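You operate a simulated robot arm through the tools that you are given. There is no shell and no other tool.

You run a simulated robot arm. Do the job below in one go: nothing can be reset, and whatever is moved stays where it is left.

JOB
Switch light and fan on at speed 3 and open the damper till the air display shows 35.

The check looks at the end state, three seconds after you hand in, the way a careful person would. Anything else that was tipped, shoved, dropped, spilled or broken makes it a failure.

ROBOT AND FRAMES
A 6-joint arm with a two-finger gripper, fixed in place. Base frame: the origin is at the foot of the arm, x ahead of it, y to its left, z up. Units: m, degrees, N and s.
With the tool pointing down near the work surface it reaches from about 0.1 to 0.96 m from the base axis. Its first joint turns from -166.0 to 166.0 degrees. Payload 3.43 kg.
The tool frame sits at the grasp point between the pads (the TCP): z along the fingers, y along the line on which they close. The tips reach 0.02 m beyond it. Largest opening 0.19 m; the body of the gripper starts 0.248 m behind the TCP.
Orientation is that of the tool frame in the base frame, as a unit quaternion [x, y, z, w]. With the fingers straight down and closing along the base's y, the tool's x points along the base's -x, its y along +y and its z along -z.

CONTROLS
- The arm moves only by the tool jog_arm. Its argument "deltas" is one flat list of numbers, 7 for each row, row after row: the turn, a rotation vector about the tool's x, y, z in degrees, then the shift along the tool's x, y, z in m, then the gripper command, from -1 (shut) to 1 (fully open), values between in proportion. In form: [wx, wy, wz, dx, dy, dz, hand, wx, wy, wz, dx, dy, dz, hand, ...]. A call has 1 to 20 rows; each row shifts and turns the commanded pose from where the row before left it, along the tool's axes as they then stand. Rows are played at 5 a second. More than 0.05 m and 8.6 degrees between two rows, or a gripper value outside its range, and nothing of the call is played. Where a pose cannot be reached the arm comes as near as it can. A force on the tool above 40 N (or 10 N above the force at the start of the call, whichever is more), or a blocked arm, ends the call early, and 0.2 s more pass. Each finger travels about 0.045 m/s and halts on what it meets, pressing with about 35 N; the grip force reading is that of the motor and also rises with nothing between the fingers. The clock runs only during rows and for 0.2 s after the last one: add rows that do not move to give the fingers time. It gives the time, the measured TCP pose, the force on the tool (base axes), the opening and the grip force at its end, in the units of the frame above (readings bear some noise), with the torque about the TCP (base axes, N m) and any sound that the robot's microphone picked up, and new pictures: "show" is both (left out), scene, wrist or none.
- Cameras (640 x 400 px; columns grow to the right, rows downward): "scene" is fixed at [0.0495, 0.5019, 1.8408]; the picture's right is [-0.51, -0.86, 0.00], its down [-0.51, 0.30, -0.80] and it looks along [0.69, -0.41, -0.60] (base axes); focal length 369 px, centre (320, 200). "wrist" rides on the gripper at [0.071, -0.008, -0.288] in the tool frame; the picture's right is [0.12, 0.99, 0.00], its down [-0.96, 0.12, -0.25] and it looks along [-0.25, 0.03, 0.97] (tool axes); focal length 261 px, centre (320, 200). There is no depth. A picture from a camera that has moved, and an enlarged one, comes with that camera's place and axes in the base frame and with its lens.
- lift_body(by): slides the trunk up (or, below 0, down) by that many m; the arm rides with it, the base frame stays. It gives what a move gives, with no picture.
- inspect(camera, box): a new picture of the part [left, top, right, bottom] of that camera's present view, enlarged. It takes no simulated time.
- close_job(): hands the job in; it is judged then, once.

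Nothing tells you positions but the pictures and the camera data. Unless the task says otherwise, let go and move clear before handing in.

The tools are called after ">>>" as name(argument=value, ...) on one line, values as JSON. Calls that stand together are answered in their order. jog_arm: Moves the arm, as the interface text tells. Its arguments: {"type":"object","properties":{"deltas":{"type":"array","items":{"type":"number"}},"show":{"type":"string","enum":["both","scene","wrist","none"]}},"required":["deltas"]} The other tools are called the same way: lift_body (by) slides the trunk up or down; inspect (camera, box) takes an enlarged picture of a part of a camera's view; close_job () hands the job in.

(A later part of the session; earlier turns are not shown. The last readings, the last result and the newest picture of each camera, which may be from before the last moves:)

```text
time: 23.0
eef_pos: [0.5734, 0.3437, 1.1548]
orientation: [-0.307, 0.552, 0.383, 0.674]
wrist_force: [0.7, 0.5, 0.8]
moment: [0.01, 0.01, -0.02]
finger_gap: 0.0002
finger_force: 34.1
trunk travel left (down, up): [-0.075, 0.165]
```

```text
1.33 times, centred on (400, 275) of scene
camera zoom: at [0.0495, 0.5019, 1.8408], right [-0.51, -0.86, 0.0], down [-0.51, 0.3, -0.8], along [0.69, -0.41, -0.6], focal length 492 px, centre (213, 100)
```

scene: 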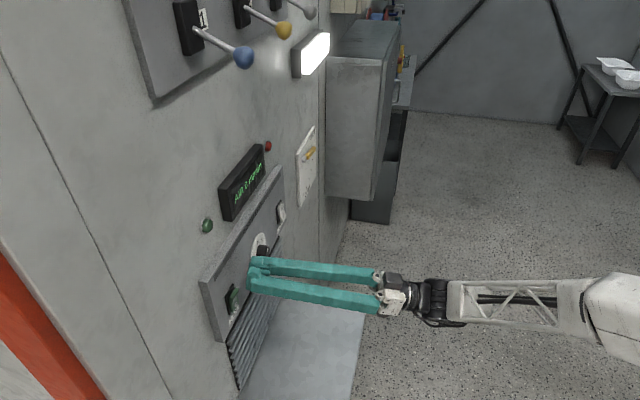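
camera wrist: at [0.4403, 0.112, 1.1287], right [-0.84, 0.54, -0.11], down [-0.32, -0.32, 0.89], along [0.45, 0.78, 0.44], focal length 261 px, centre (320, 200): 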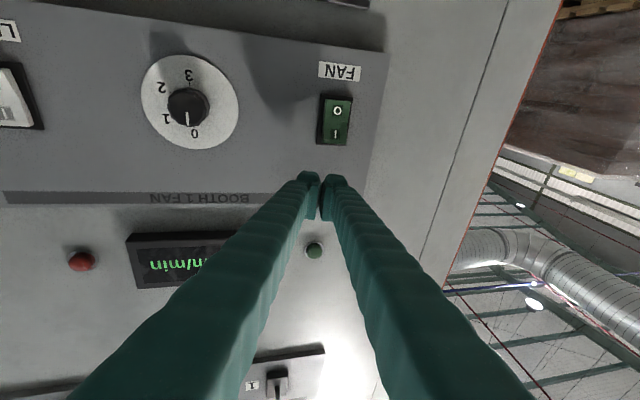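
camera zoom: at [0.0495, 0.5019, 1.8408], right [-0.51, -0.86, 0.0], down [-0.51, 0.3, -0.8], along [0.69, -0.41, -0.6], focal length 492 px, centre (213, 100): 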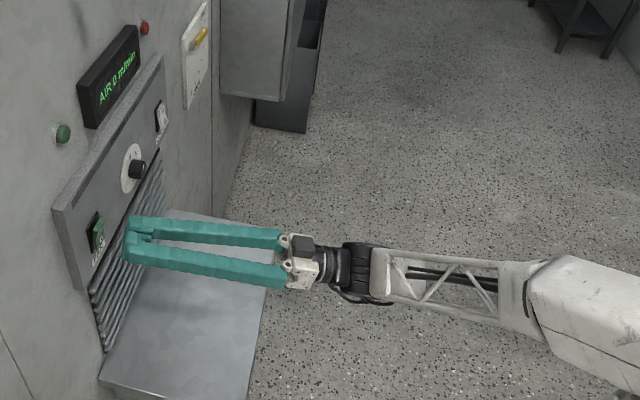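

>>> jog_arm(deltas=[0, 0, 0, -0.0141, 0.00605, 0.0029, -1, 0, 0, 0, -0.0141, 0.00605, 0.0029, -1, 0, 0, 0, -0.0141, 0.00605, 0.0029, -1, 0, 0, 0, -0.0141, 0.00605, 0.0029, -1, 0, 0, 0, 0, 0, 0, -1])

>>> inspect(camera="wrist", box=[260, 90, 380, 200])

>>> inspect(camera="scene", box=[205, 265, 275, 330])

```text
time: 24.2
eef_pos: [0.5538, 0.3552, 1.2135]
orientation: [-0.307, 0.552, 0.382, 0.674]
wrist_force: [0.2, -0.1, 0.4]
moment: [-0.01, -0.02, 0.02]
finger_gap: 0.0001
finger_force: 34.1
trunk travel left (down, up): [-0.075, 0.165]
camera wrist: at [0.42, 0.124, 1.0872], right [-0.84, 0.54, -0.11], down [-0.32, -0.32, 0.89], along [0.45, 0.78, 0.44], focal length 261 px, centre (320, 200)
```

scene: 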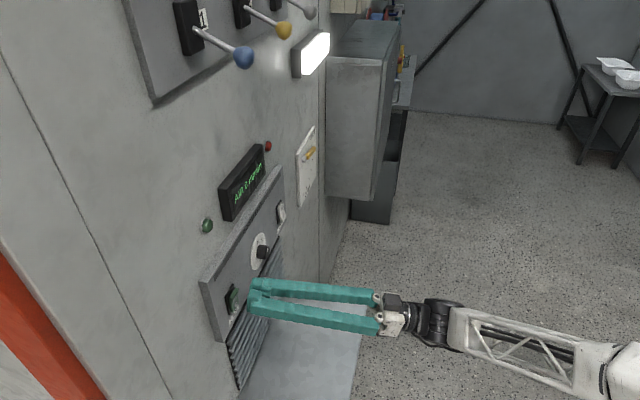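
wrist: 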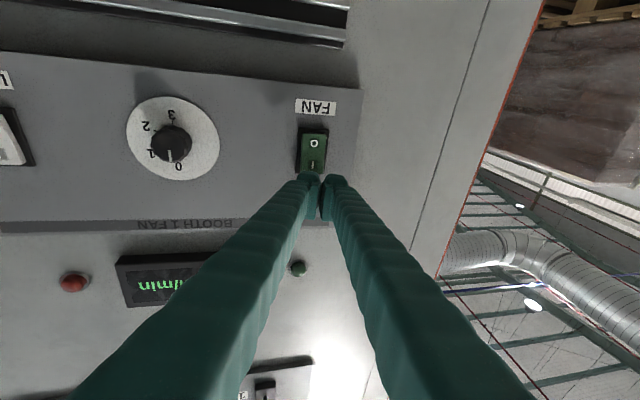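

```text
3.64 times, centred on (320, 145) of wrist
camera zoom: at [0.42, 0.124, 1.0872], right [-0.84, 0.54, -0.11], down [-0.32, -0.32, 0.89], along [0.45, 0.78, 0.44], focal length 948 px, centre (320, 400)
```

zoom: 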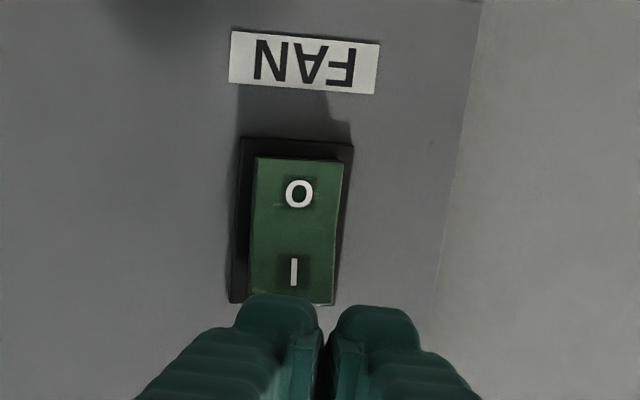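

```text
6.15 times, centred on (240, 298) of scene
camera zoom: at [0.0495, 0.5019, 1.8408], right [-0.51, -0.86, 0.0], down [-0.51, 0.3, -0.8], along [0.69, -0.41, -0.6], focal length 2270 px, centre (812, -400)
```

zoom: 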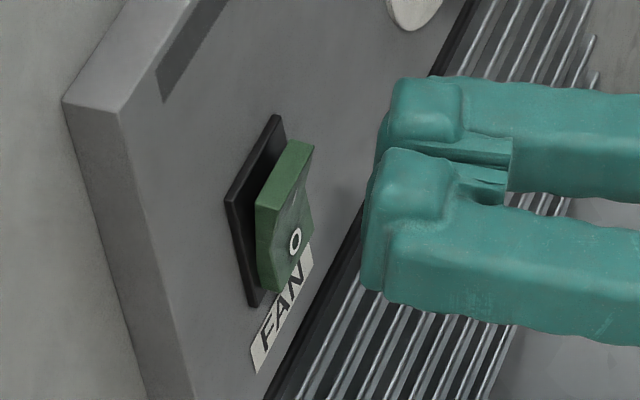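

Now well aligned with the FAN "I" half. I'll press along the normal in small steps.

>>> jog_arm(deltas=[0, 0, 0, 0.00162, -0.00187, 0.0076, -1, 0, 0, 0, 0.00162, -0.00187, 0.0076, -1, 0, 0, 0, 0.00081, -0.00093, 0.0038, -1, 0, 0, 0, 0.00081, -0.00093, 0.0038, -1, 0, 0, 0, 0.00081, -0.00093, 0.0038, -1, 0, 0, 0, 0.00081, -0.00093, 0.0038, -1, 0, 0, 0, 0.00081, -0.00093, 0.0038, -1, 0, 0, 0, 0.00081, -0.00093, 0.0038, -1, 0, 0, 0, 0, 0, 0, -1])

>>> inspect(camera="scene", box=[205, 265, 275, 330])

>>> inspect(camera="scene", box=[190, 120, 350, 220])

```text
time: 25.9
eef_pos: [0.5778, 0.3802, 1.2128]
orientation: [-0.307, 0.553, 0.382, 0.674]
wrist_force: [-25.1, -31.7, -3.7]
moment: [-0.48, 0.38, -0.45]
finger_gap: 0.0001
finger_force: 34.6
trunk travel left (down, up): [-0.075, 0.165]
heard: click
stopped in row 8: the force on the tool passed its limit at 46 N (the readings are from after the stop); the commanded pose is now the measured one
camera wrist: at [0.444, 0.1486, 1.0862], right [-0.84, 0.54, -0.11], down [-0.32, -0.32, 0.89], along [0.45, 0.78, 0.44], focal length 261 px, centre (320, 200)
```

scene: 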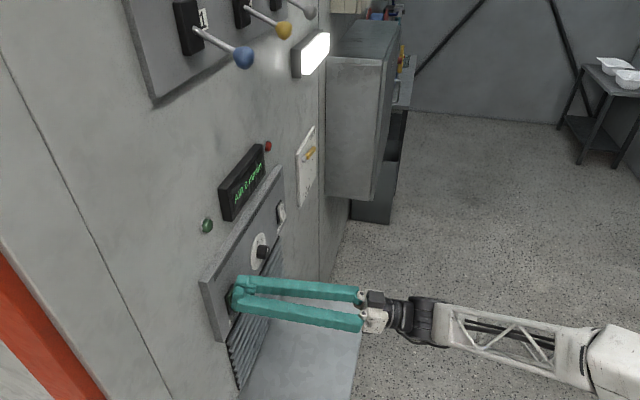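
wrist: 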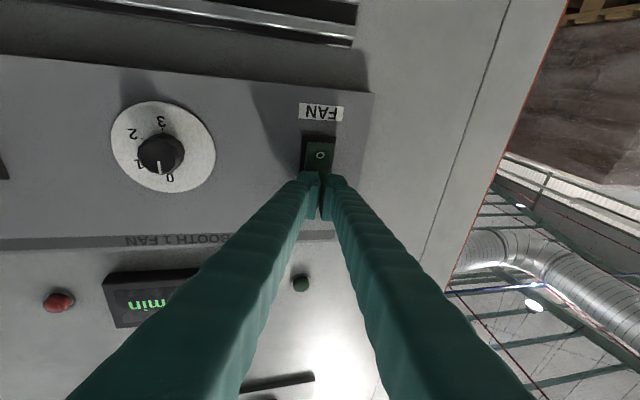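

```text
6.15 times, centred on (240, 298) of scene
camera zoom: at [0.0495, 0.5019, 1.8408], right [-0.51, -0.86, 0.0], down [-0.51, 0.3, -0.8], along [0.69, -0.41, -0.6], focal length 2270 px, centre (812, -400)
```

zoom: 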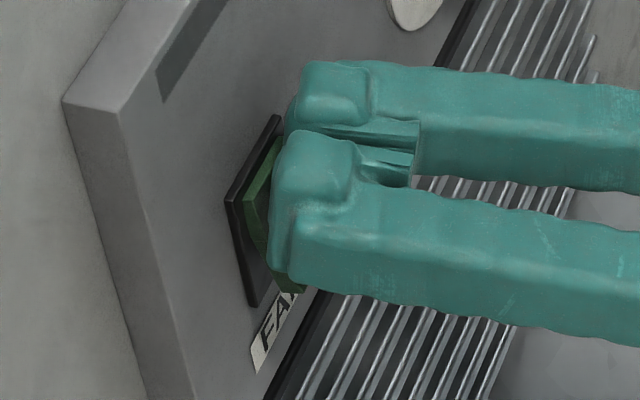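

```text
4.00 times, centred on (270, 170) of scene
camera zoom: at [0.0495, 0.5019, 1.8408], right [-0.51, -0.86, 0.0], down [-0.51, 0.3, -0.8], along [0.69, -0.41, -0.6], focal length 1476 px, centre (520, 320)
```

zoom: 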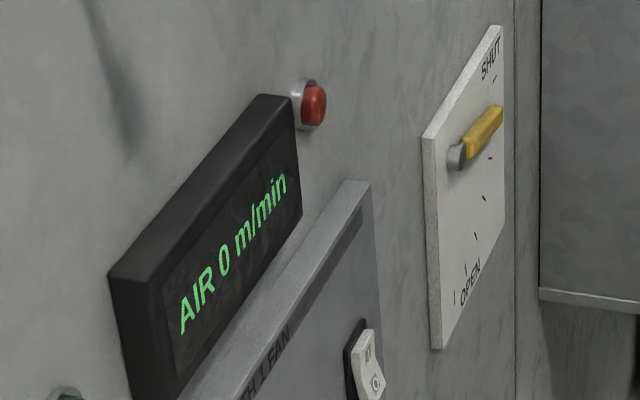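

FAN clicked on. I'll back away, move over to the knob, square the tool to the wall and open the fingers to about 9 cm.

>>> jog_arm(deltas=[0, 0, 0, -0.00354, 0.00409, -0.01664, -1, 0, 0, 0, -0.00354, 0.00409, -0.01664, -1, 0, 0, 0, -0.00354, 0.00409, -0.01664, -1, 0, 0, 0, -0.00354, 0.00409, -0.01664, -1, 0, 0, 0, 0.00438, -0.02515, -0.01062, -1, 0, 0, 0, 0.00438, -0.02515, -0.01062, -1, 0, 0, 0, 0.00438, -0.02515, -0.01062, -0.05, 0, 0, 0, 0.00438, -0.02515, -0.01062, -0.05, 0, 0, 0, 0.00438, -0.02515, -0.01062, -0.05, 0, 0, 0, 0.00438, -0.02515, -0.01062, -0.05, 0, 6, 0, 0, 0, 0, -0.05, 0, 6, 0, 0, 0, 0, -0.05, 6.75, 0, 0, 0, 0, 0, -0.05, 6.75, 0, 0, 0, 0, 0, -0.05, 0, 0, 0, 0, 0, 0, -0.05])

>>> inspect(camera="wrist", box=[240, 80, 400, 200])

>>> inspect(camera="scene", box=[205, 265, 275, 330])

```text
time: 29.1
eef_pos: [0.6282, 0.2059, 1.1735]
orientation: [-0.272, 0.657, 0.273, 0.648]
wrist_force: [0.5, 0.2, -0.2]
moment: [0.0, 0.01, 0.0]
finger_gap: 0.0902
finger_force: 0.0
trunk travel left (down, up): [-0.075, 0.165]
camera wrist: at [0.4303, -0.0038, 1.1056], right [-0.71, 0.7, -0.11], down [-0.24, -0.09, 0.97], along [0.66, 0.71, 0.24], focal length 261 px, centre (320, 200)
```

scene: 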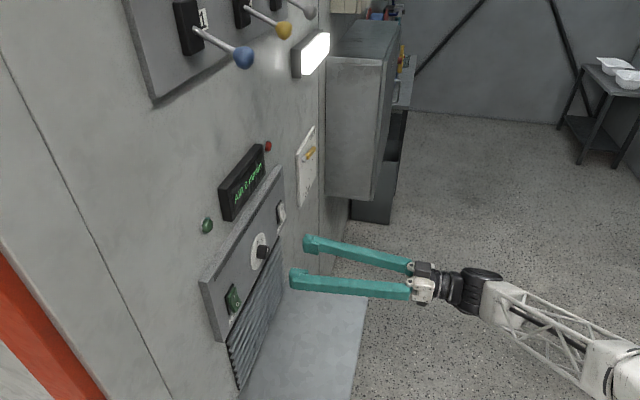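
wrist: 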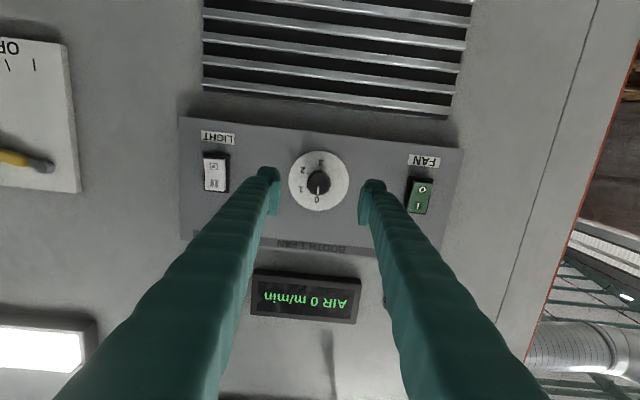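

```text
3.33 times, centred on (320, 140) of wrist
camera zoom: at [0.4303, -0.0038, 1.1056], right [-0.71, 0.7, -0.11], down [-0.24, -0.09, 0.97], along [0.66, 0.71, 0.24], focal length 869 px, centre (320, 400)
```

zoom: 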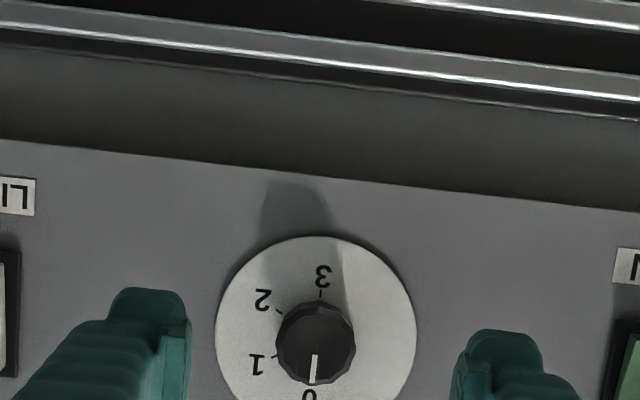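

```text
6.15 times, centred on (240, 298) of scene
camera zoom: at [0.0495, 0.5019, 1.8408], right [-0.51, -0.86, 0.0], down [-0.51, 0.3, -0.8], along [0.69, -0.41, -0.6], focal length 2270 px, centre (812, -400)
```

zoom: 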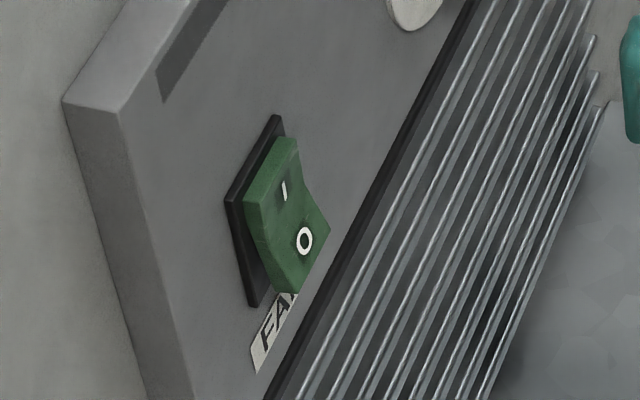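

FAN's "I" half is now in, and the knob is in front of me. I'll test the roll range in the + direction in free air before gripping.

>>> jog_arm(deltas=[0, 0, 0, -0.002, -0.0008, 0, -0.05, 0, 0, 8.2, 0, 0, 0, -0.05, 0, 0, 8.2, 0, 0, 0, -0.05, 0, 0, 8.2, 0, 0, 0, -0.05, 0, 0, 8.2, 0, 0, 0, -0.05, 0, 0, 8.2, 0, 0, 0, -0.05, 0, 0, 8.2, 0, 0, 0, -0.05, 0, 0, 8.2, 0, 0, 0, -0.05, 0, 0, 8.2, 0, 0, 0, -0.05, 0, 0, 8.2, 0, 0, 0, -0.05, 0, 0, 8.2, 0, 0, 0, -0.05, 0, 0, 8.0, 0, 0, 0, -0.05], show="both")

```text
time: 31.7
eef_pos: [0.6276, 0.205, 1.1742]
orientation: [0.273, 0.656, 0.651, 0.265]
wrist_force: [-0.4, -0.4, 1.4]
moment: [0.0, 0.0, -0.04]
finger_gap: 0.0902
finger_force: 0.1
trunk travel left (down, up): [-0.075, 0.165]
camera wrist: at [0.3756, 0.0514, 1.1701], right [-0.07, 0.08, 0.99], down [0.51, -0.85, 0.11], along [0.86, 0.52, 0.02], focal length 261 px, centre (320, 200)
```

scene: 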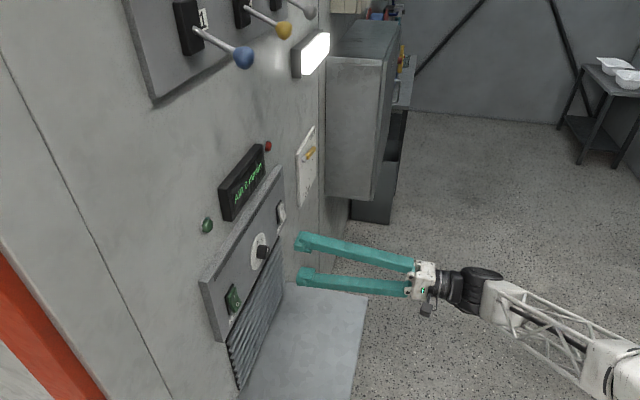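
wrist: 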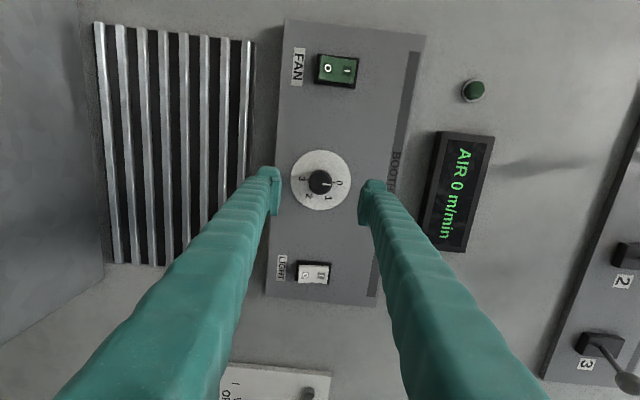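

+90° is fine. I'll check whether it goes on to about +175°.

>>> jog_arm(deltas=[0, 0, 8.2, 0, 0, 0, -0.05, 0, 0, 8.2, 0, 0, 0, -0.05, 0, 0, 8.2, 0, 0, 0, -0.05, 0, 0, 8.2, 0, 0, 0, -0.05, 0, 0, 8.2, 0, 0, 0, -0.05, 0, 0, 8.2, 0, 0, 0, -0.05, 0, 0, 8.2, 0, 0, 0, -0.05, 0, 0, 8.2, 0, 0, 0, -0.05, 0, 0, 8.2, 0, 0, 0, -0.05, 0, 0, 8.2, 0, 0, 0, -0.05, 0, 0, 8.0, 0, 0, 0, -0.05])

>>> inspect(camera="wrist", box=[240, 120, 400, 240])

```text
time: 34.1
eef_pos: [0.6282, 0.2061, 1.1751]
orientation: [0.657, 0.272, 0.648, -0.275]
wrist_force: [-0.2, 0.9, 0.1]
moment: [0.0, 0.02, 0.0]
finger_gap: 0.0903
finger_force: 0.1
trunk travel left (down, up): [-0.075, 0.165]
camera wrist: at [0.4209, 0.0079, 1.2484], right [0.71, -0.7, 0.11], down [-0.1, -0.26, -0.96], along [0.7, 0.67, -0.26], focal length 261 px, centre (320, 200)
```

scene: 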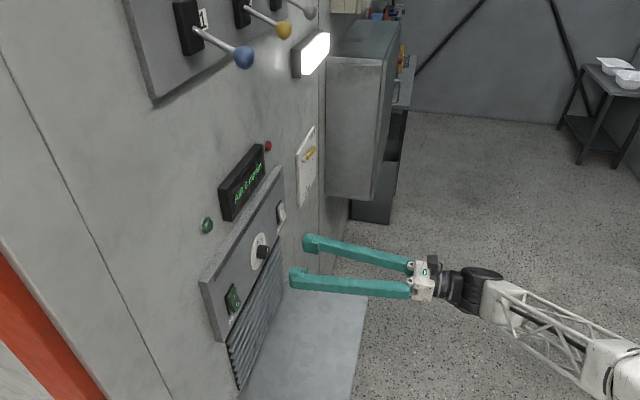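
wrist: 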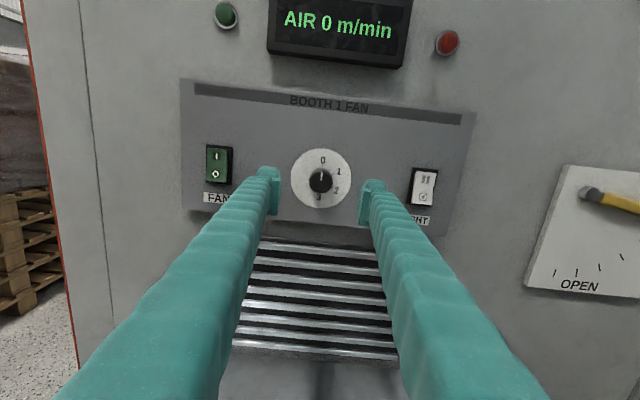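

```text
3.33 times, centred on (320, 180) of wrist
camera zoom: at [0.4209, 0.0079, 1.2484], right [0.71, -0.7, 0.11], down [-0.1, -0.26, -0.96], along [0.7, 0.67, -0.26], focal length 869 px, centre (320, 267)
```

zoom: 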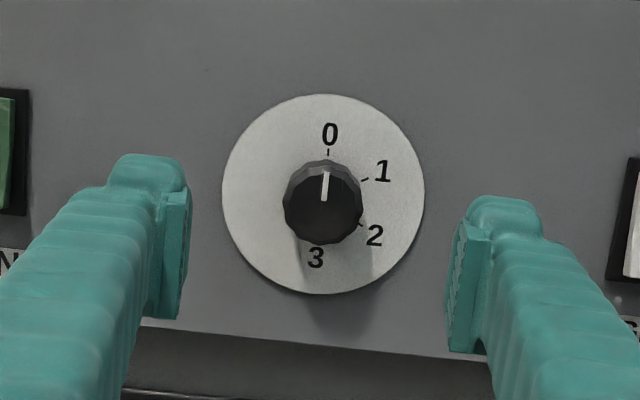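

The roll reaches +180° cleanly, so one grip can cover 0→3. I'll rotate back to the start angle, with a 1 mm centring correction.

>>> jog_arm(deltas=[0, 0, -8.5, 0, 0, 0, -0.05, 0, 0, -8.5, 0, 0, 0, -0.05, 0, 0, -8.5, 0, 0, 0, -0.05, 0, 0, -8.5, 0, 0, 0, -0.05, 0, 0, -8.5, 0, 0, 0, -0.05, 0, 0, -8.5, 0, 0, 0, -0.05, 0, 0, -8.5, 0, 0, 0, -0.05, 0, 0, -8.5, 0, 0, 0, -0.05, 0, 0, -8.5, 0, 0, 0, -0.05, 0, 0, -8.5, 0, 0, 0, -0.05, 0, 0, -8.5, 0, 0, 0, -0.05, 0, 0, -8.5, 0, 0, 0, -0.05, 0, 0, -8.5, 0, 0, 0, -0.05, 0, 0, -8.5, 0, 0, 0, -0.05, 0, 0, -8.5, 0, 0, 0, -0.05, 0, 0, -8.5, 0, 0, 0, -0.05, 0, 0, -8.5, 0, 0, 0, -0.05, 0, 0, -8.5, 0, 0, 0, -0.05, 0, 0, -8.5, 0, 0, 0, -0.05, 0, 0, -8.5, 0, 0, 0, -0.05], show="none")

```text
time: 38.3
eef_pos: [0.6292, 0.2046, 1.1751]
orientation: [-0.214, 0.678, 0.328, 0.623]
wrist_force: [0.5, 0.4, 0.1]
moment: [-0.01, 0.03, -0.01]
finger_gap: 0.09
finger_force: 0.0
trunk travel left (down, up): [-0.075, 0.165]
```

>>> jog_arm(deltas=[0, 0, -5, 0, 0, 0, -0.05, 0, 0, -5, 0, 0, 0, -0.05, 0, 0, 0, 0, 0, 0.016, -0.1, 0, 0, 0, 0, 0, 0.016, -0.1, 0, 0, 0, 0, 0, 0.016, -0.1, 0, 0, 0, 0, 0, 0.016, -0.1, 0, 0, 0, 0, 0, 0, -0.1])

>>> inspect(camera="wrist", box=[240, 90, 400, 210])

>>> inspect(camera="scene", box=[235, 220, 315, 290])

```text
time: 39.9
eef_pos: [0.673, 0.2517, 1.1747]
orientation: [-0.271, 0.657, 0.273, 0.648]
wrist_force: [-0.3, -1.3, 0.6]
moment: [0.0, 0.0, 0.02]
finger_gap: 0.0857
finger_force: 0.2
trunk travel left (down, up): [-0.075, 0.165]
camera wrist: at [0.4764, 0.0419, 1.1074], right [-0.71, 0.7, -0.11], down [-0.24, -0.09, 0.97], along [0.66, 0.71, 0.24], focal length 261 px, centre (320, 200)
```

scene: 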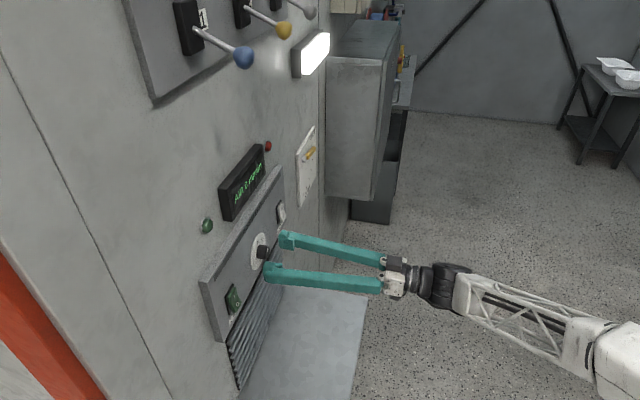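
wrist: 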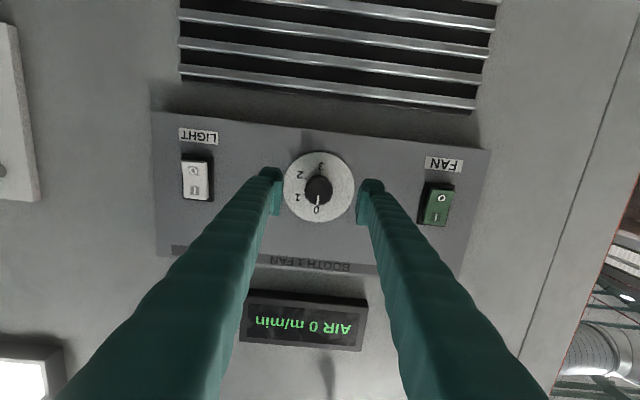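

```text
3.33 times, centred on (320, 150) of wrist
camera zoom: at [0.4764, 0.0419, 1.1074], right [-0.71, 0.7, -0.11], down [-0.24, -0.09, 0.97], along [0.66, 0.71, 0.24], focal length 869 px, centre (320, 367)
```

zoom: 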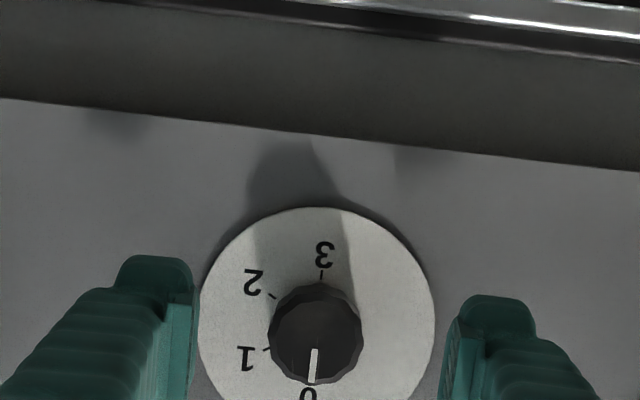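

```text
5.71 times, centred on (275, 255) of scene
camera zoom: at [0.0495, 0.5019, 1.8408], right [-0.51, -0.86, 0.0], down [-0.51, 0.3, -0.8], along [0.69, -0.41, -0.6], focal length 2108 px, centre (577, -114)
```

zoom: 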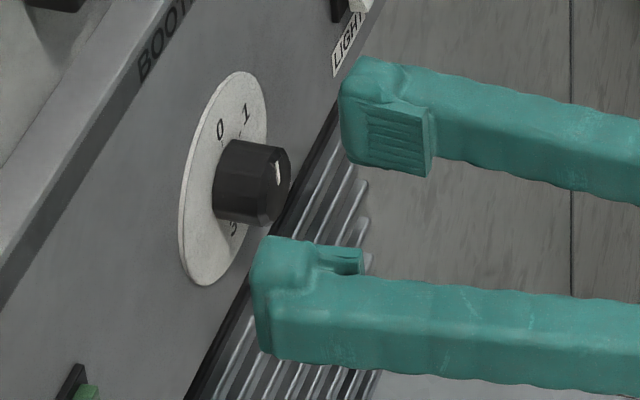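

Well centred on the knob. I'll advance the last 3.4 cm so the pads straddle it, checking for contact.

>>> jog_arm(deltas=[0, 0, 0, 0, -0.0009, 0.0085, -0.1, 0, 0, 0, 0, 0, 0.0085, -0.1, 0, 0, 0, 0, 0, 0.0085, -0.1, 0, 0, 0, 0, 0, 0.0085, -0.1, 0, 0, 0, 0, 0, 0, -0.1])

>>> inspect(camera="scene", box=[235, 220, 315, 290])

>>> inspect(camera="wrist", box=[240, 110, 400, 230])

```text
time: 41.1
eef_pos: [0.698, 0.275, 1.1752]
orientation: [-0.272, 0.657, 0.273, 0.648]
wrist_force: [0.1, 0.1, -0.1]
moment: [-0.01, 0.0, -0.01]
finger_gap: 0.0854
finger_force: 0.0
trunk travel left (down, up): [-0.075, 0.165]
camera wrist: at [0.5005, 0.0649, 1.1068], right [-0.71, 0.7, -0.11], down [-0.24, -0.09, 0.97], along [0.66, 0.71, 0.24], focal length 261 px, centre (320, 200)
```

scene: 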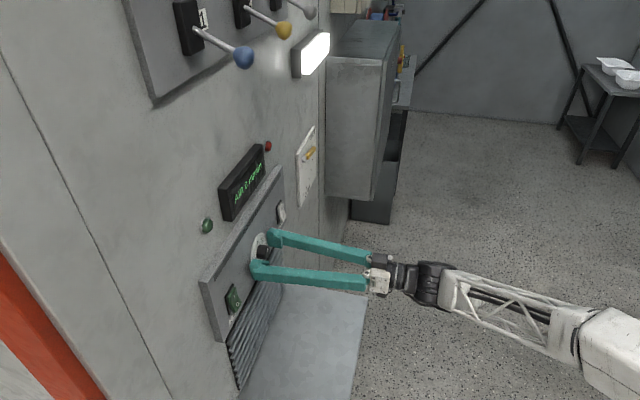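
wrist: 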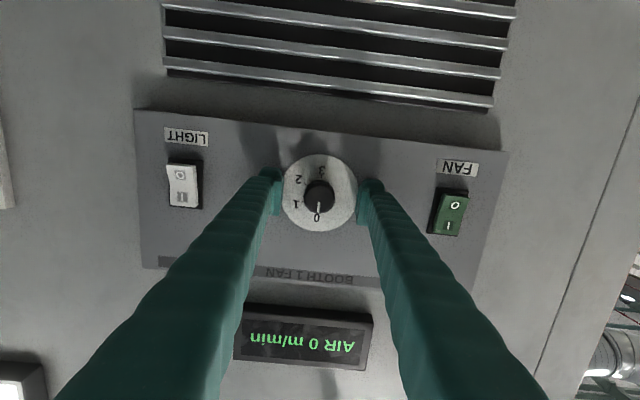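

```text
5.71 times, centred on (275, 255) of scene
camera zoom: at [0.0495, 0.5019, 1.8408], right [-0.51, -0.86, 0.0], down [-0.51, 0.3, -0.8], along [0.69, -0.41, -0.6], focal length 2108 px, centre (577, -114)
```

zoom: 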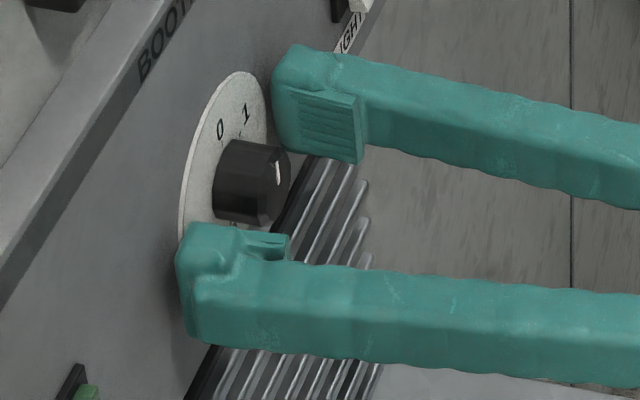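

```text
3.33 times, centred on (320, 170) of wrist
camera zoom: at [0.5005, 0.0649, 1.1068], right [-0.71, 0.7, -0.11], down [-0.24, -0.09, 0.97], along [0.66, 0.71, 0.24], focal length 869 px, centre (320, 300)
```

zoom: 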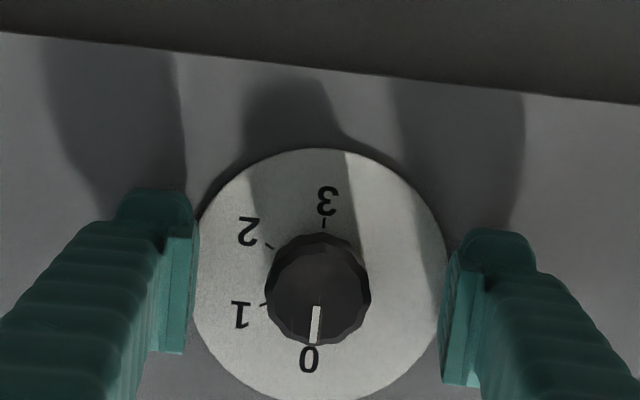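

No contact, and the pads straddle the knob. Now I'll close on it.

>>> jog_arm(deltas=[0, 0, 0, 0, 0, 0, -1, 0, 0, 0, 0, 0, 0, -1, 0, 0, 0, 0, 0, 0, -1, 0, 0, 0, 0, 0, 0, -1, 0, 0, 0, 0, 0, 0, -1], show="none")

>>> inspect(camera="scene", box=[235, 220, 315, 290])

>>> inspect(camera="wrist", box=[240, 110, 400, 230])

```text
time: 42.3
eef_pos: [0.6976, 0.2738, 1.1742]
orientation: [-0.27, 0.658, 0.272, 0.648]
wrist_force: [5.5, -1.2, 1.3]
moment: [0.01, 0.04, -0.04]
finger_gap: 0.0346
finger_force: 44.7
trunk travel left (down, up): [-0.075, 0.165]
```

```text
5.71 times, centred on (275, 255) of scene
camera zoom: at [0.0495, 0.5019, 1.8408], right [-0.51, -0.86, 0.0], down [-0.51, 0.3, -0.8], along [0.69, -0.41, -0.6], focal length 2108 px, centre (577, -114)
```

zoom: 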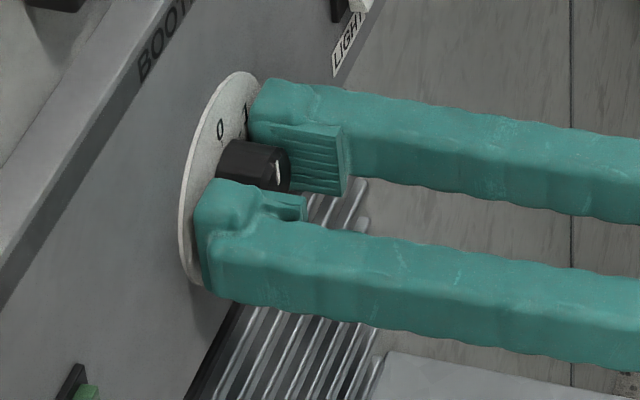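

```text
3.33 times, centred on (320, 170) of wrist
camera zoom: at [0.5008, 0.0646, 1.1067], right [-0.71, 0.7, -0.11], down [-0.24, -0.09, 0.97], along [0.66, 0.71, 0.24], focal length 869 px, centre (320, 300)
```

zoom: 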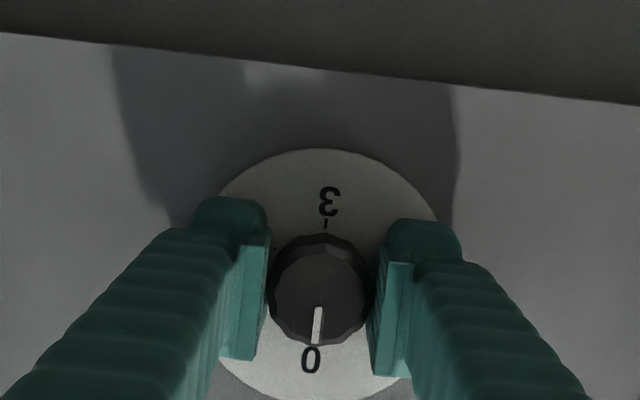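

The knob is gripped, 35 mm across, with low side force. I'll turn it clockwise the first 60° and check tracking.

>>> jog_arm(deltas=[0, 0, 7.5, 0, 0, 0, -1, 0, 0, 7.5, 0, 0, 0, -1, 0, 0, 7.5, 0, 0, 0, -1, 0, 0, 7.5, 0, 0, 0, -1, 0, 0, 7.5, 0, 0, 0, -1, 0, 0, 7.5, 0, 0, 0, -1, 0, 0, 7.5, 0, 0, 0, -1, 0, 0, 7.5, 0, 0, 0, -1])

>>> inspect(camera="wrist", box=[240, 110, 400, 230])

>>> inspect(camera="scene", box=[215, 130, 315, 290])

```text
time: 44.1
eef_pos: [0.6975, 0.2735, 1.1748]
orientation: [0.094, 0.704, 0.561, 0.425]
wrist_force: [2.2, 1.6, 10.4]
moment: [0.09, -0.05, 0.11]
finger_gap: 0.0347
finger_force: 44.8
trunk travel left (down, up): [-0.075, 0.165]
camera wrist: at [0.4544, 0.1109, 1.1353], right [-0.42, 0.42, 0.81], down [0.38, -0.72, 0.58], along [0.82, 0.55, 0.14], focal length 261 px, centre (320, 200)
```

scene: 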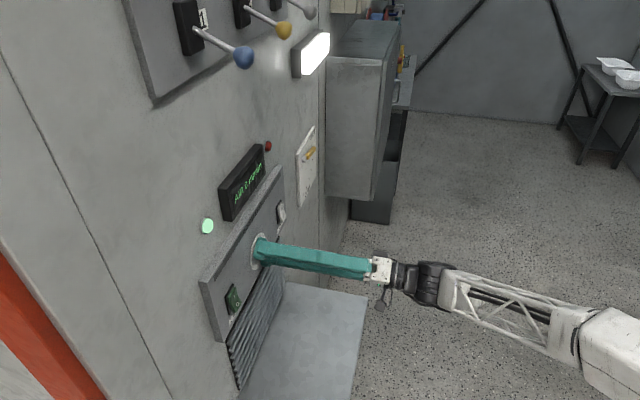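
wrist: 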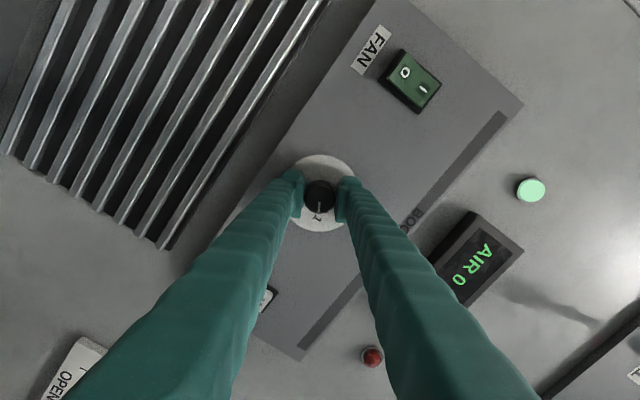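

```text
3.33 times, centred on (320, 170) of wrist
camera zoom: at [0.4544, 0.1109, 1.1353], right [-0.42, 0.42, 0.81], down [0.38, -0.72, 0.58], along [0.82, 0.55, 0.14], focal length 869 px, centre (320, 300)
```

zoom: 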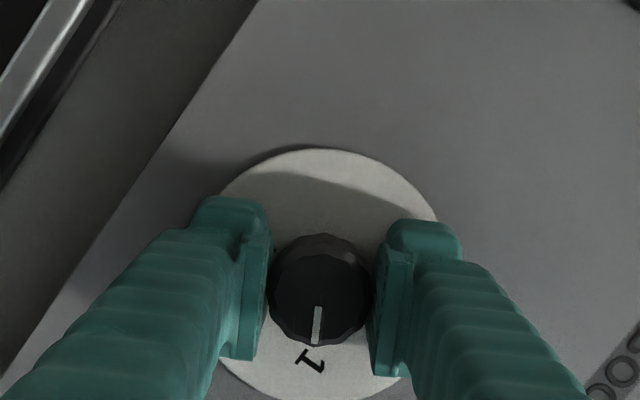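

```text
2.50 times, centred on (265, 210) of scene
camera zoom: at [0.0495, 0.5019, 1.8408], right [-0.51, -0.86, 0.0], down [-0.51, 0.3, -0.8], along [0.69, -0.41, -0.6], focal length 922 px, centre (458, 175)
```

zoom: 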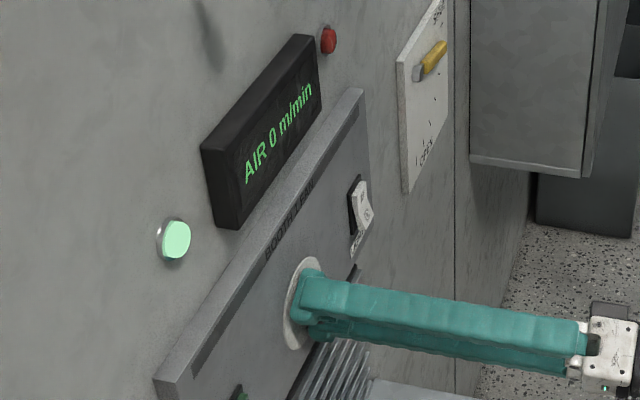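

The knob follows to 1, and the green running lamp came on. I'll continue 120° more to 3.

>>> jog_arm(deltas=[0, 0, 7.5, 0, 0, 0, -1, 0, 0, 7.5, 0, 0, 0, -1, 0, 0, 7.5, 0, 0, 0, -1, 0, 0, 7.5, 0, 0, 0, -1, 0, 0, 7.5, 0, 0, 0, -1, 0, 0, 7.5, 0, 0, 0, -1, 0, 0, 7.5, 0, 0, 0, -1, 0, 0, 7.5, 0, 0, 0, -1, 0, 0, 7.5, 0, 0, 0, -1, 0, 0, 7.5, 0, 0, 0, -1, 0, 0, 7.5, 0, 0, 0, -1, 0, 0, 7.5, 0, 0, 0, -1, 0, 0, 7.5, 0, 0, 0, -1, 0, 0, 7.5, 0, 0, 0, -1, 0, 0, 7.5, 0, 0, 0, -1, 0, 0, 7.5, 0, 0, 0, -1, 0, 0, 0, 0, 0, 0, -1])

>>> inspect(camera="wrist", box=[240, 110, 400, 230])

```text
time: 46.6
eef_pos: [0.6978, 0.2744, 1.1755]
orientation: [0.534, 0.468, 0.703, -0.051]
wrist_force: [2.4, 4.4, 7.7]
moment: [0.09, -0.13, -0.06]
finger_gap: 0.0346
finger_force: 45.3
trunk travel left (down, up): [-0.075, 0.165]
stopped in row 12: the force on the tool passed its limit at 41 N (the readings are from after the stop); the commanded pose is now the measured one
camera wrist: at [0.4606, 0.1057, 1.2288], right [0.52, -0.5, 0.69], down [0.3, -0.65, -0.7], along [0.8, 0.57, -0.18], focal length 261 px, centre (320, 200)
```

scene: 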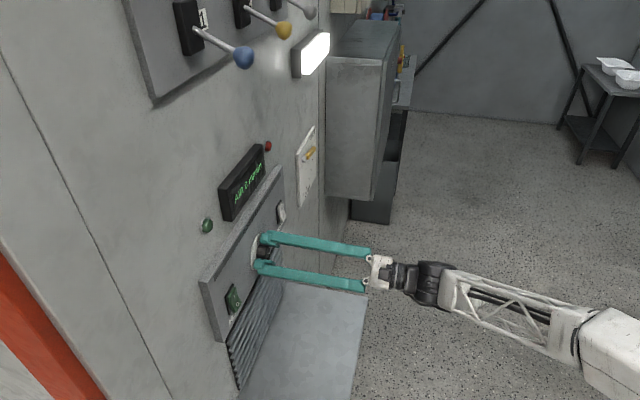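
wrist: 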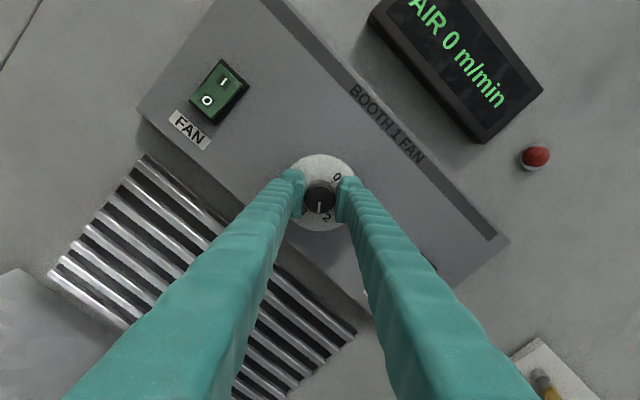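

```text
3.33 times, centred on (320, 170) of wrist
camera zoom: at [0.4606, 0.1057, 1.2288], right [0.52, -0.5, 0.69], down [0.3, -0.65, -0.7], along [0.8, 0.57, -0.18], focal length 869 px, centre (320, 300)
```

zoom: 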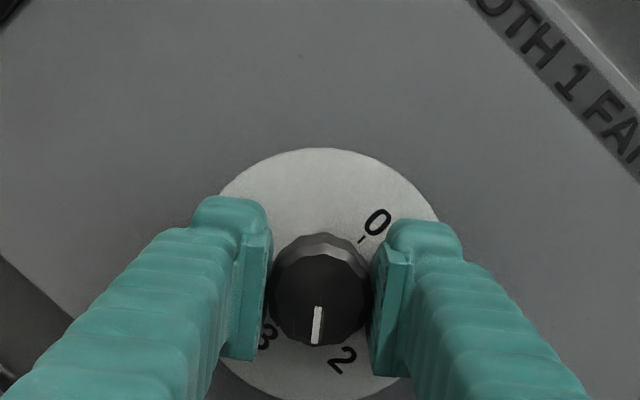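

The call stopped on a brief 41 N force spike with the pointer between 2 and 3, still gripped. I'll continue more gently, about 37° to go.

>>> jog_arm(deltas=[0, 0, 4, 0, 0, 0, -1, 0, 0, 4, 0, 0, 0, -1, 0, 0, 4, 0, 0, 0, -1, 0, 0, 4, 0, 0, 0, -1, 0, 0, 4, 0, 0, 0, -1, 0, 0, 4, 0, 0, 0, -1, 0, 0, 4, 0, 0, 0, -1, 0, 0, 4, 0, 0, 0, -1, 0, 0, 4, 0, 0, 0, -1, 0, 0, 0, 0, 0, 0, -1])

>>> inspect(camera="wrist", box=[240, 110, 400, 230])

>>> inspect(camera="scene", box=[190, 120, 350, 240])

```text
time: 48.8
eef_pos: [0.6967, 0.273, 1.1758]
orientation: [0.653, 0.279, 0.652, -0.265]
wrist_force: [4.2, 0.8, 15.2]
moment: [0.1, -0.08, 0.0]
finger_gap: 0.0348
finger_force: 44.7
trunk travel left (down, up): [-0.075, 0.165]
camera wrist: at [0.4891, 0.0778, 1.2482], right [0.7, -0.7, 0.14], down [-0.09, -0.27, -0.96], along [0.7, 0.66, -0.25], focal length 261 px, centre (320, 200)
```

scene: 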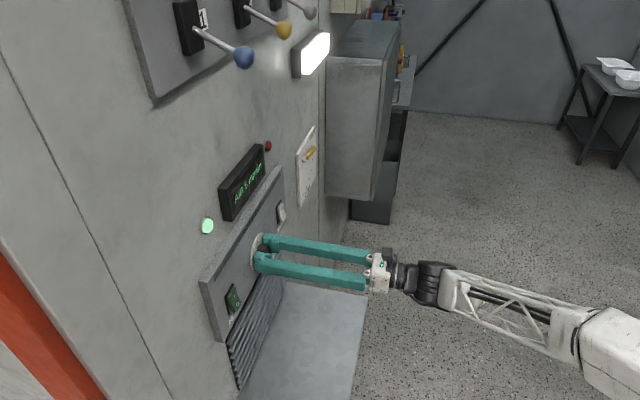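
wrist: 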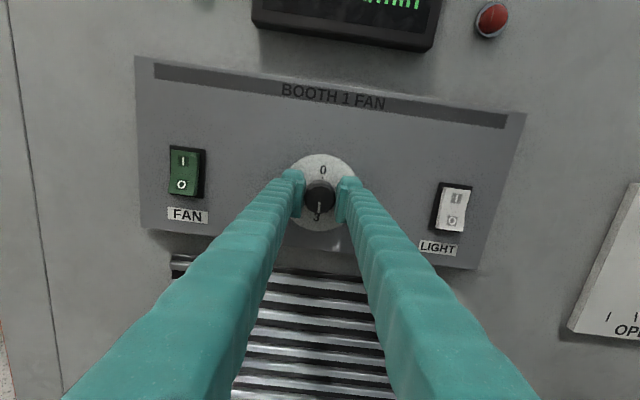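

```text
3.33 times, centred on (320, 170) of wrist
camera zoom: at [0.4891, 0.0778, 1.2482], right [0.7, -0.7, 0.14], down [-0.09, -0.27, -0.96], along [0.7, 0.66, -0.25], focal length 869 px, centre (320, 300)
```

zoom: 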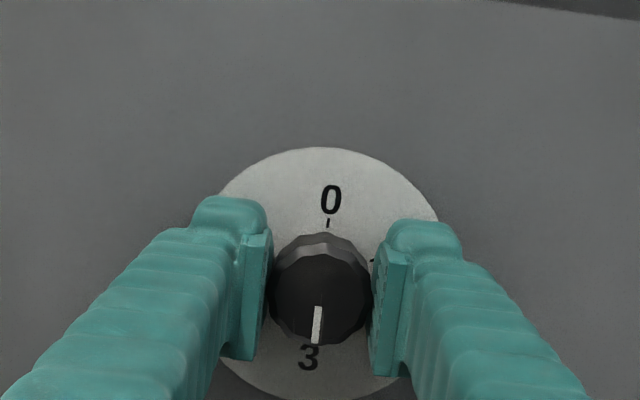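

```text
3.33 times, centred on (270, 180) of scene
camera zoom: at [0.0495, 0.5019, 1.8408], right [-0.51, -0.86, 0.0], down [-0.51, 0.3, -0.8], along [0.69, -0.41, -0.6], focal length 1230 px, centre (487, 267)
```

zoom: 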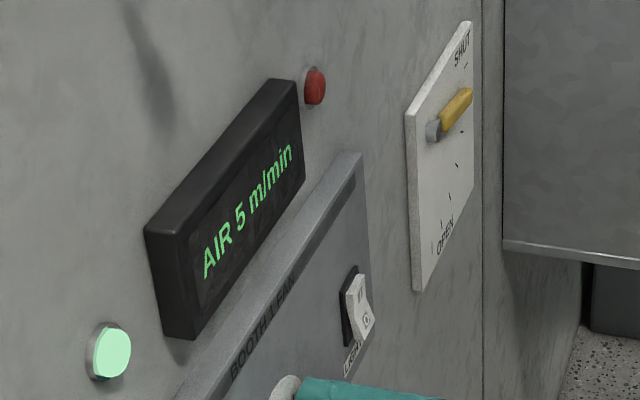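

The dial is at 3, the green lamp is on and the air shows 5. I'll release the knob and back straight out.

>>> jog_arm(deltas=[0, 0, 0, 0, 0, 0, -0.1, 0, 0, 0, 0, 0, 0, -0.1, 0, 0, 0, 0, 0, 0, -0.1, 0, 0, 0, 0, 0, 0, -0.1, 0, 0, 0, 0, 0, -0.02, -0.1, 0, 0, 0, 0, 0, -0.02, -0.1, 0, 0, 0, 0, 0, -0.02, -0.1, 0, 0, 0, 0, 0, -0.03, -0.1, 0, 0, 0, 0, 0, 0, -0.1])

>>> inspect(camera="wrist", box=[240, 110, 400, 230])

>>> inspect(camera="scene", box=[190, 120, 350, 240])

>>> inspect(camera="wrist", box=[500, 120, 640, 300])

```text
time: 50.8
eef_pos: [0.6334, 0.2116, 1.1759]
orientation: [0.652, 0.28, 0.652, -0.266]
wrist_force: [0.5, 0.2, -0.1]
moment: [-0.03, -0.01, 0.04]
finger_gap: 0.0858
finger_force: 0.2
trunk travel left (down, up): [-0.075, 0.165]
camera wrist: at [0.425, 0.0149, 1.2488], right [0.7, -0.7, 0.14], down [-0.09, -0.28, -0.96], along [0.7, 0.66, -0.25], focal length 261 px, centre (320, 200)
```

scene: 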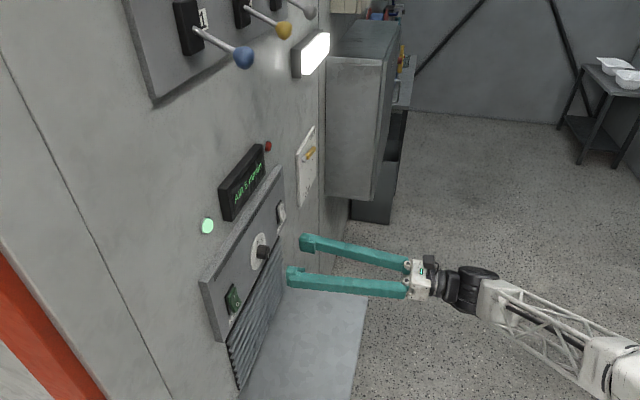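
wrist: 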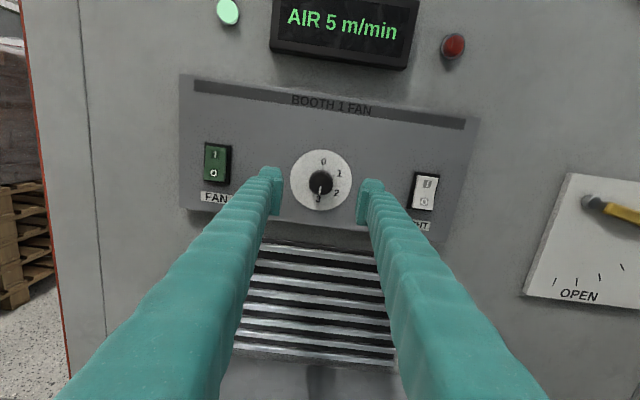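

```text
3.33 times, centred on (320, 170) of wrist
camera zoom: at [0.425, 0.0149, 1.2488], right [0.7, -0.7, 0.14], down [-0.09, -0.28, -0.96], along [0.7, 0.66, -0.25], focal length 869 px, centre (320, 300)
```

zoom: 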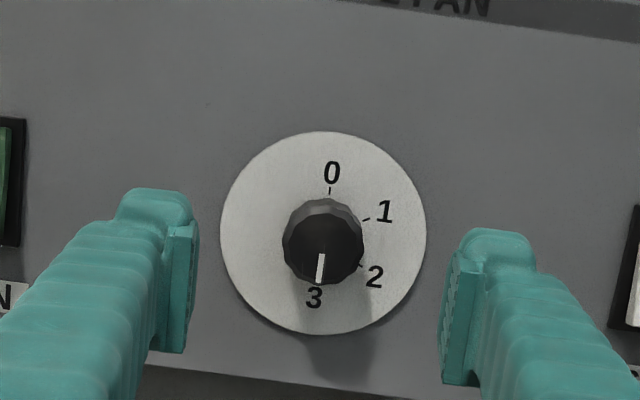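

```text
3.33 times, centred on (270, 180) of scene
camera zoom: at [0.0495, 0.5019, 1.8408], right [-0.51, -0.86, 0.0], down [-0.51, 0.3, -0.8], along [0.69, -0.41, -0.6], focal length 1230 px, centre (487, 267)
```

zoom: 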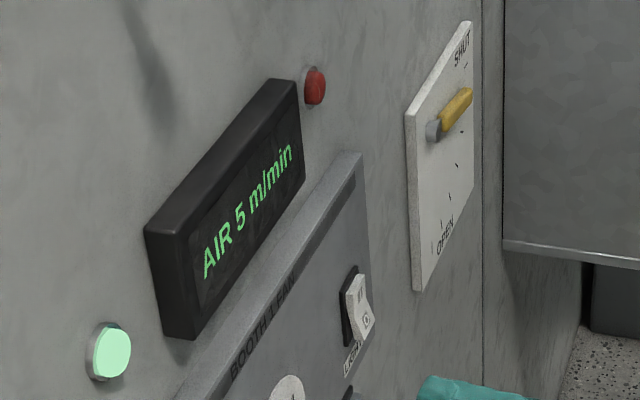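

```text
2.22 times, centred on (570, 210) of wrist
camera zoom: at [0.425, 0.0149, 1.2488], right [0.7, -0.7, 0.14], down [-0.09, -0.28, -0.96], along [0.7, 0.66, -0.25], focal length 579 px, centre (-236, 178)
```

zoom: 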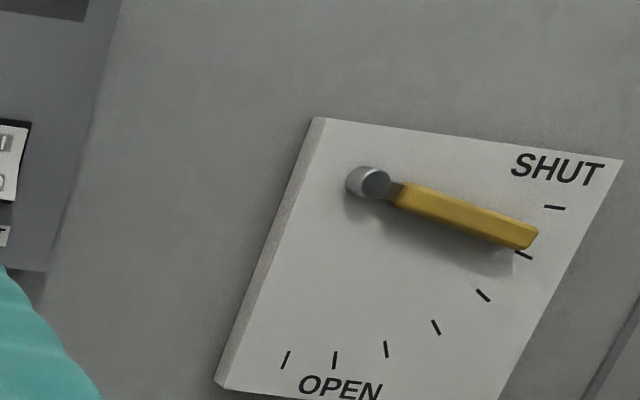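

Knob released and steady at 3, air 5. From two views, the damper pivot is at h≈0.731, z≈1.200; the ticks run 0–90° and the lever sits at about 10° with its tip at h≈0.86. I'll slide the tool right, in front of the damper, staying well off the wall.

>>> jog_arm(deltas=[0, 0, 0, 0, 0, -0.025, -0.1, 0, 0, 0, 0, 0.02, -0.025, -0.1, 0, 0, 0, 0, 0.038, 0, -0.1, 0, 0, 0, 0, 0.038, 0, -0.1, 0, 0, 0, 0, 0.038, 0, -0.1, 0, 0, 0, 0, 0.038, 0, -0.1, 0, 0, 0, 0, 0.038, 0, -0.1, 0, 0, 0, 0, 0.038, 0, -0.1, 0, 0, 0, 0, 0.038, 0, -0.1, 0, 0, 0, 0, 0.038, 0, -0.1, 0, 0, 0, 0, 0.038, 0, -0.1, 0, 0, 0, 0, 0.038, 0, -0.1, 0, 0, 0, 0, 0.038, 0, -0.1, 0, 0, 0, 0, 0, 0, -0.1])

```text
time: 53.8
eef_pos: [0.9115, -0.1341, 1.1842]
orientation: [0.653, 0.278, 0.652, -0.266]
wrist_force: [0.0, -0.7, 0.5]
moment: [0.05, -0.02, 0.01]
finger_gap: 0.0857
finger_force: 0.0
trunk travel left (down, up): [-0.075, 0.165]
camera wrist: at [0.703, -0.33, 1.2569], right [0.7, -0.7, 0.14], down [-0.09, -0.27, -0.96], along [0.7, 0.66, -0.25], focal length 261 px, centre (320, 200)
```

scene: 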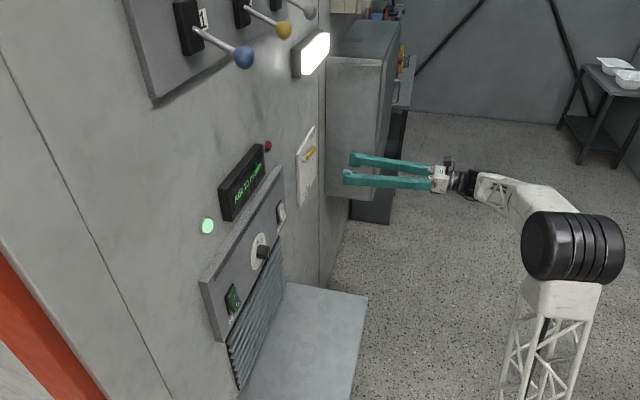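
wrist: 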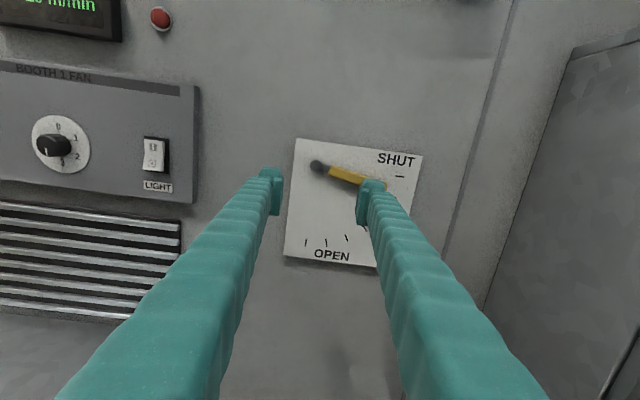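

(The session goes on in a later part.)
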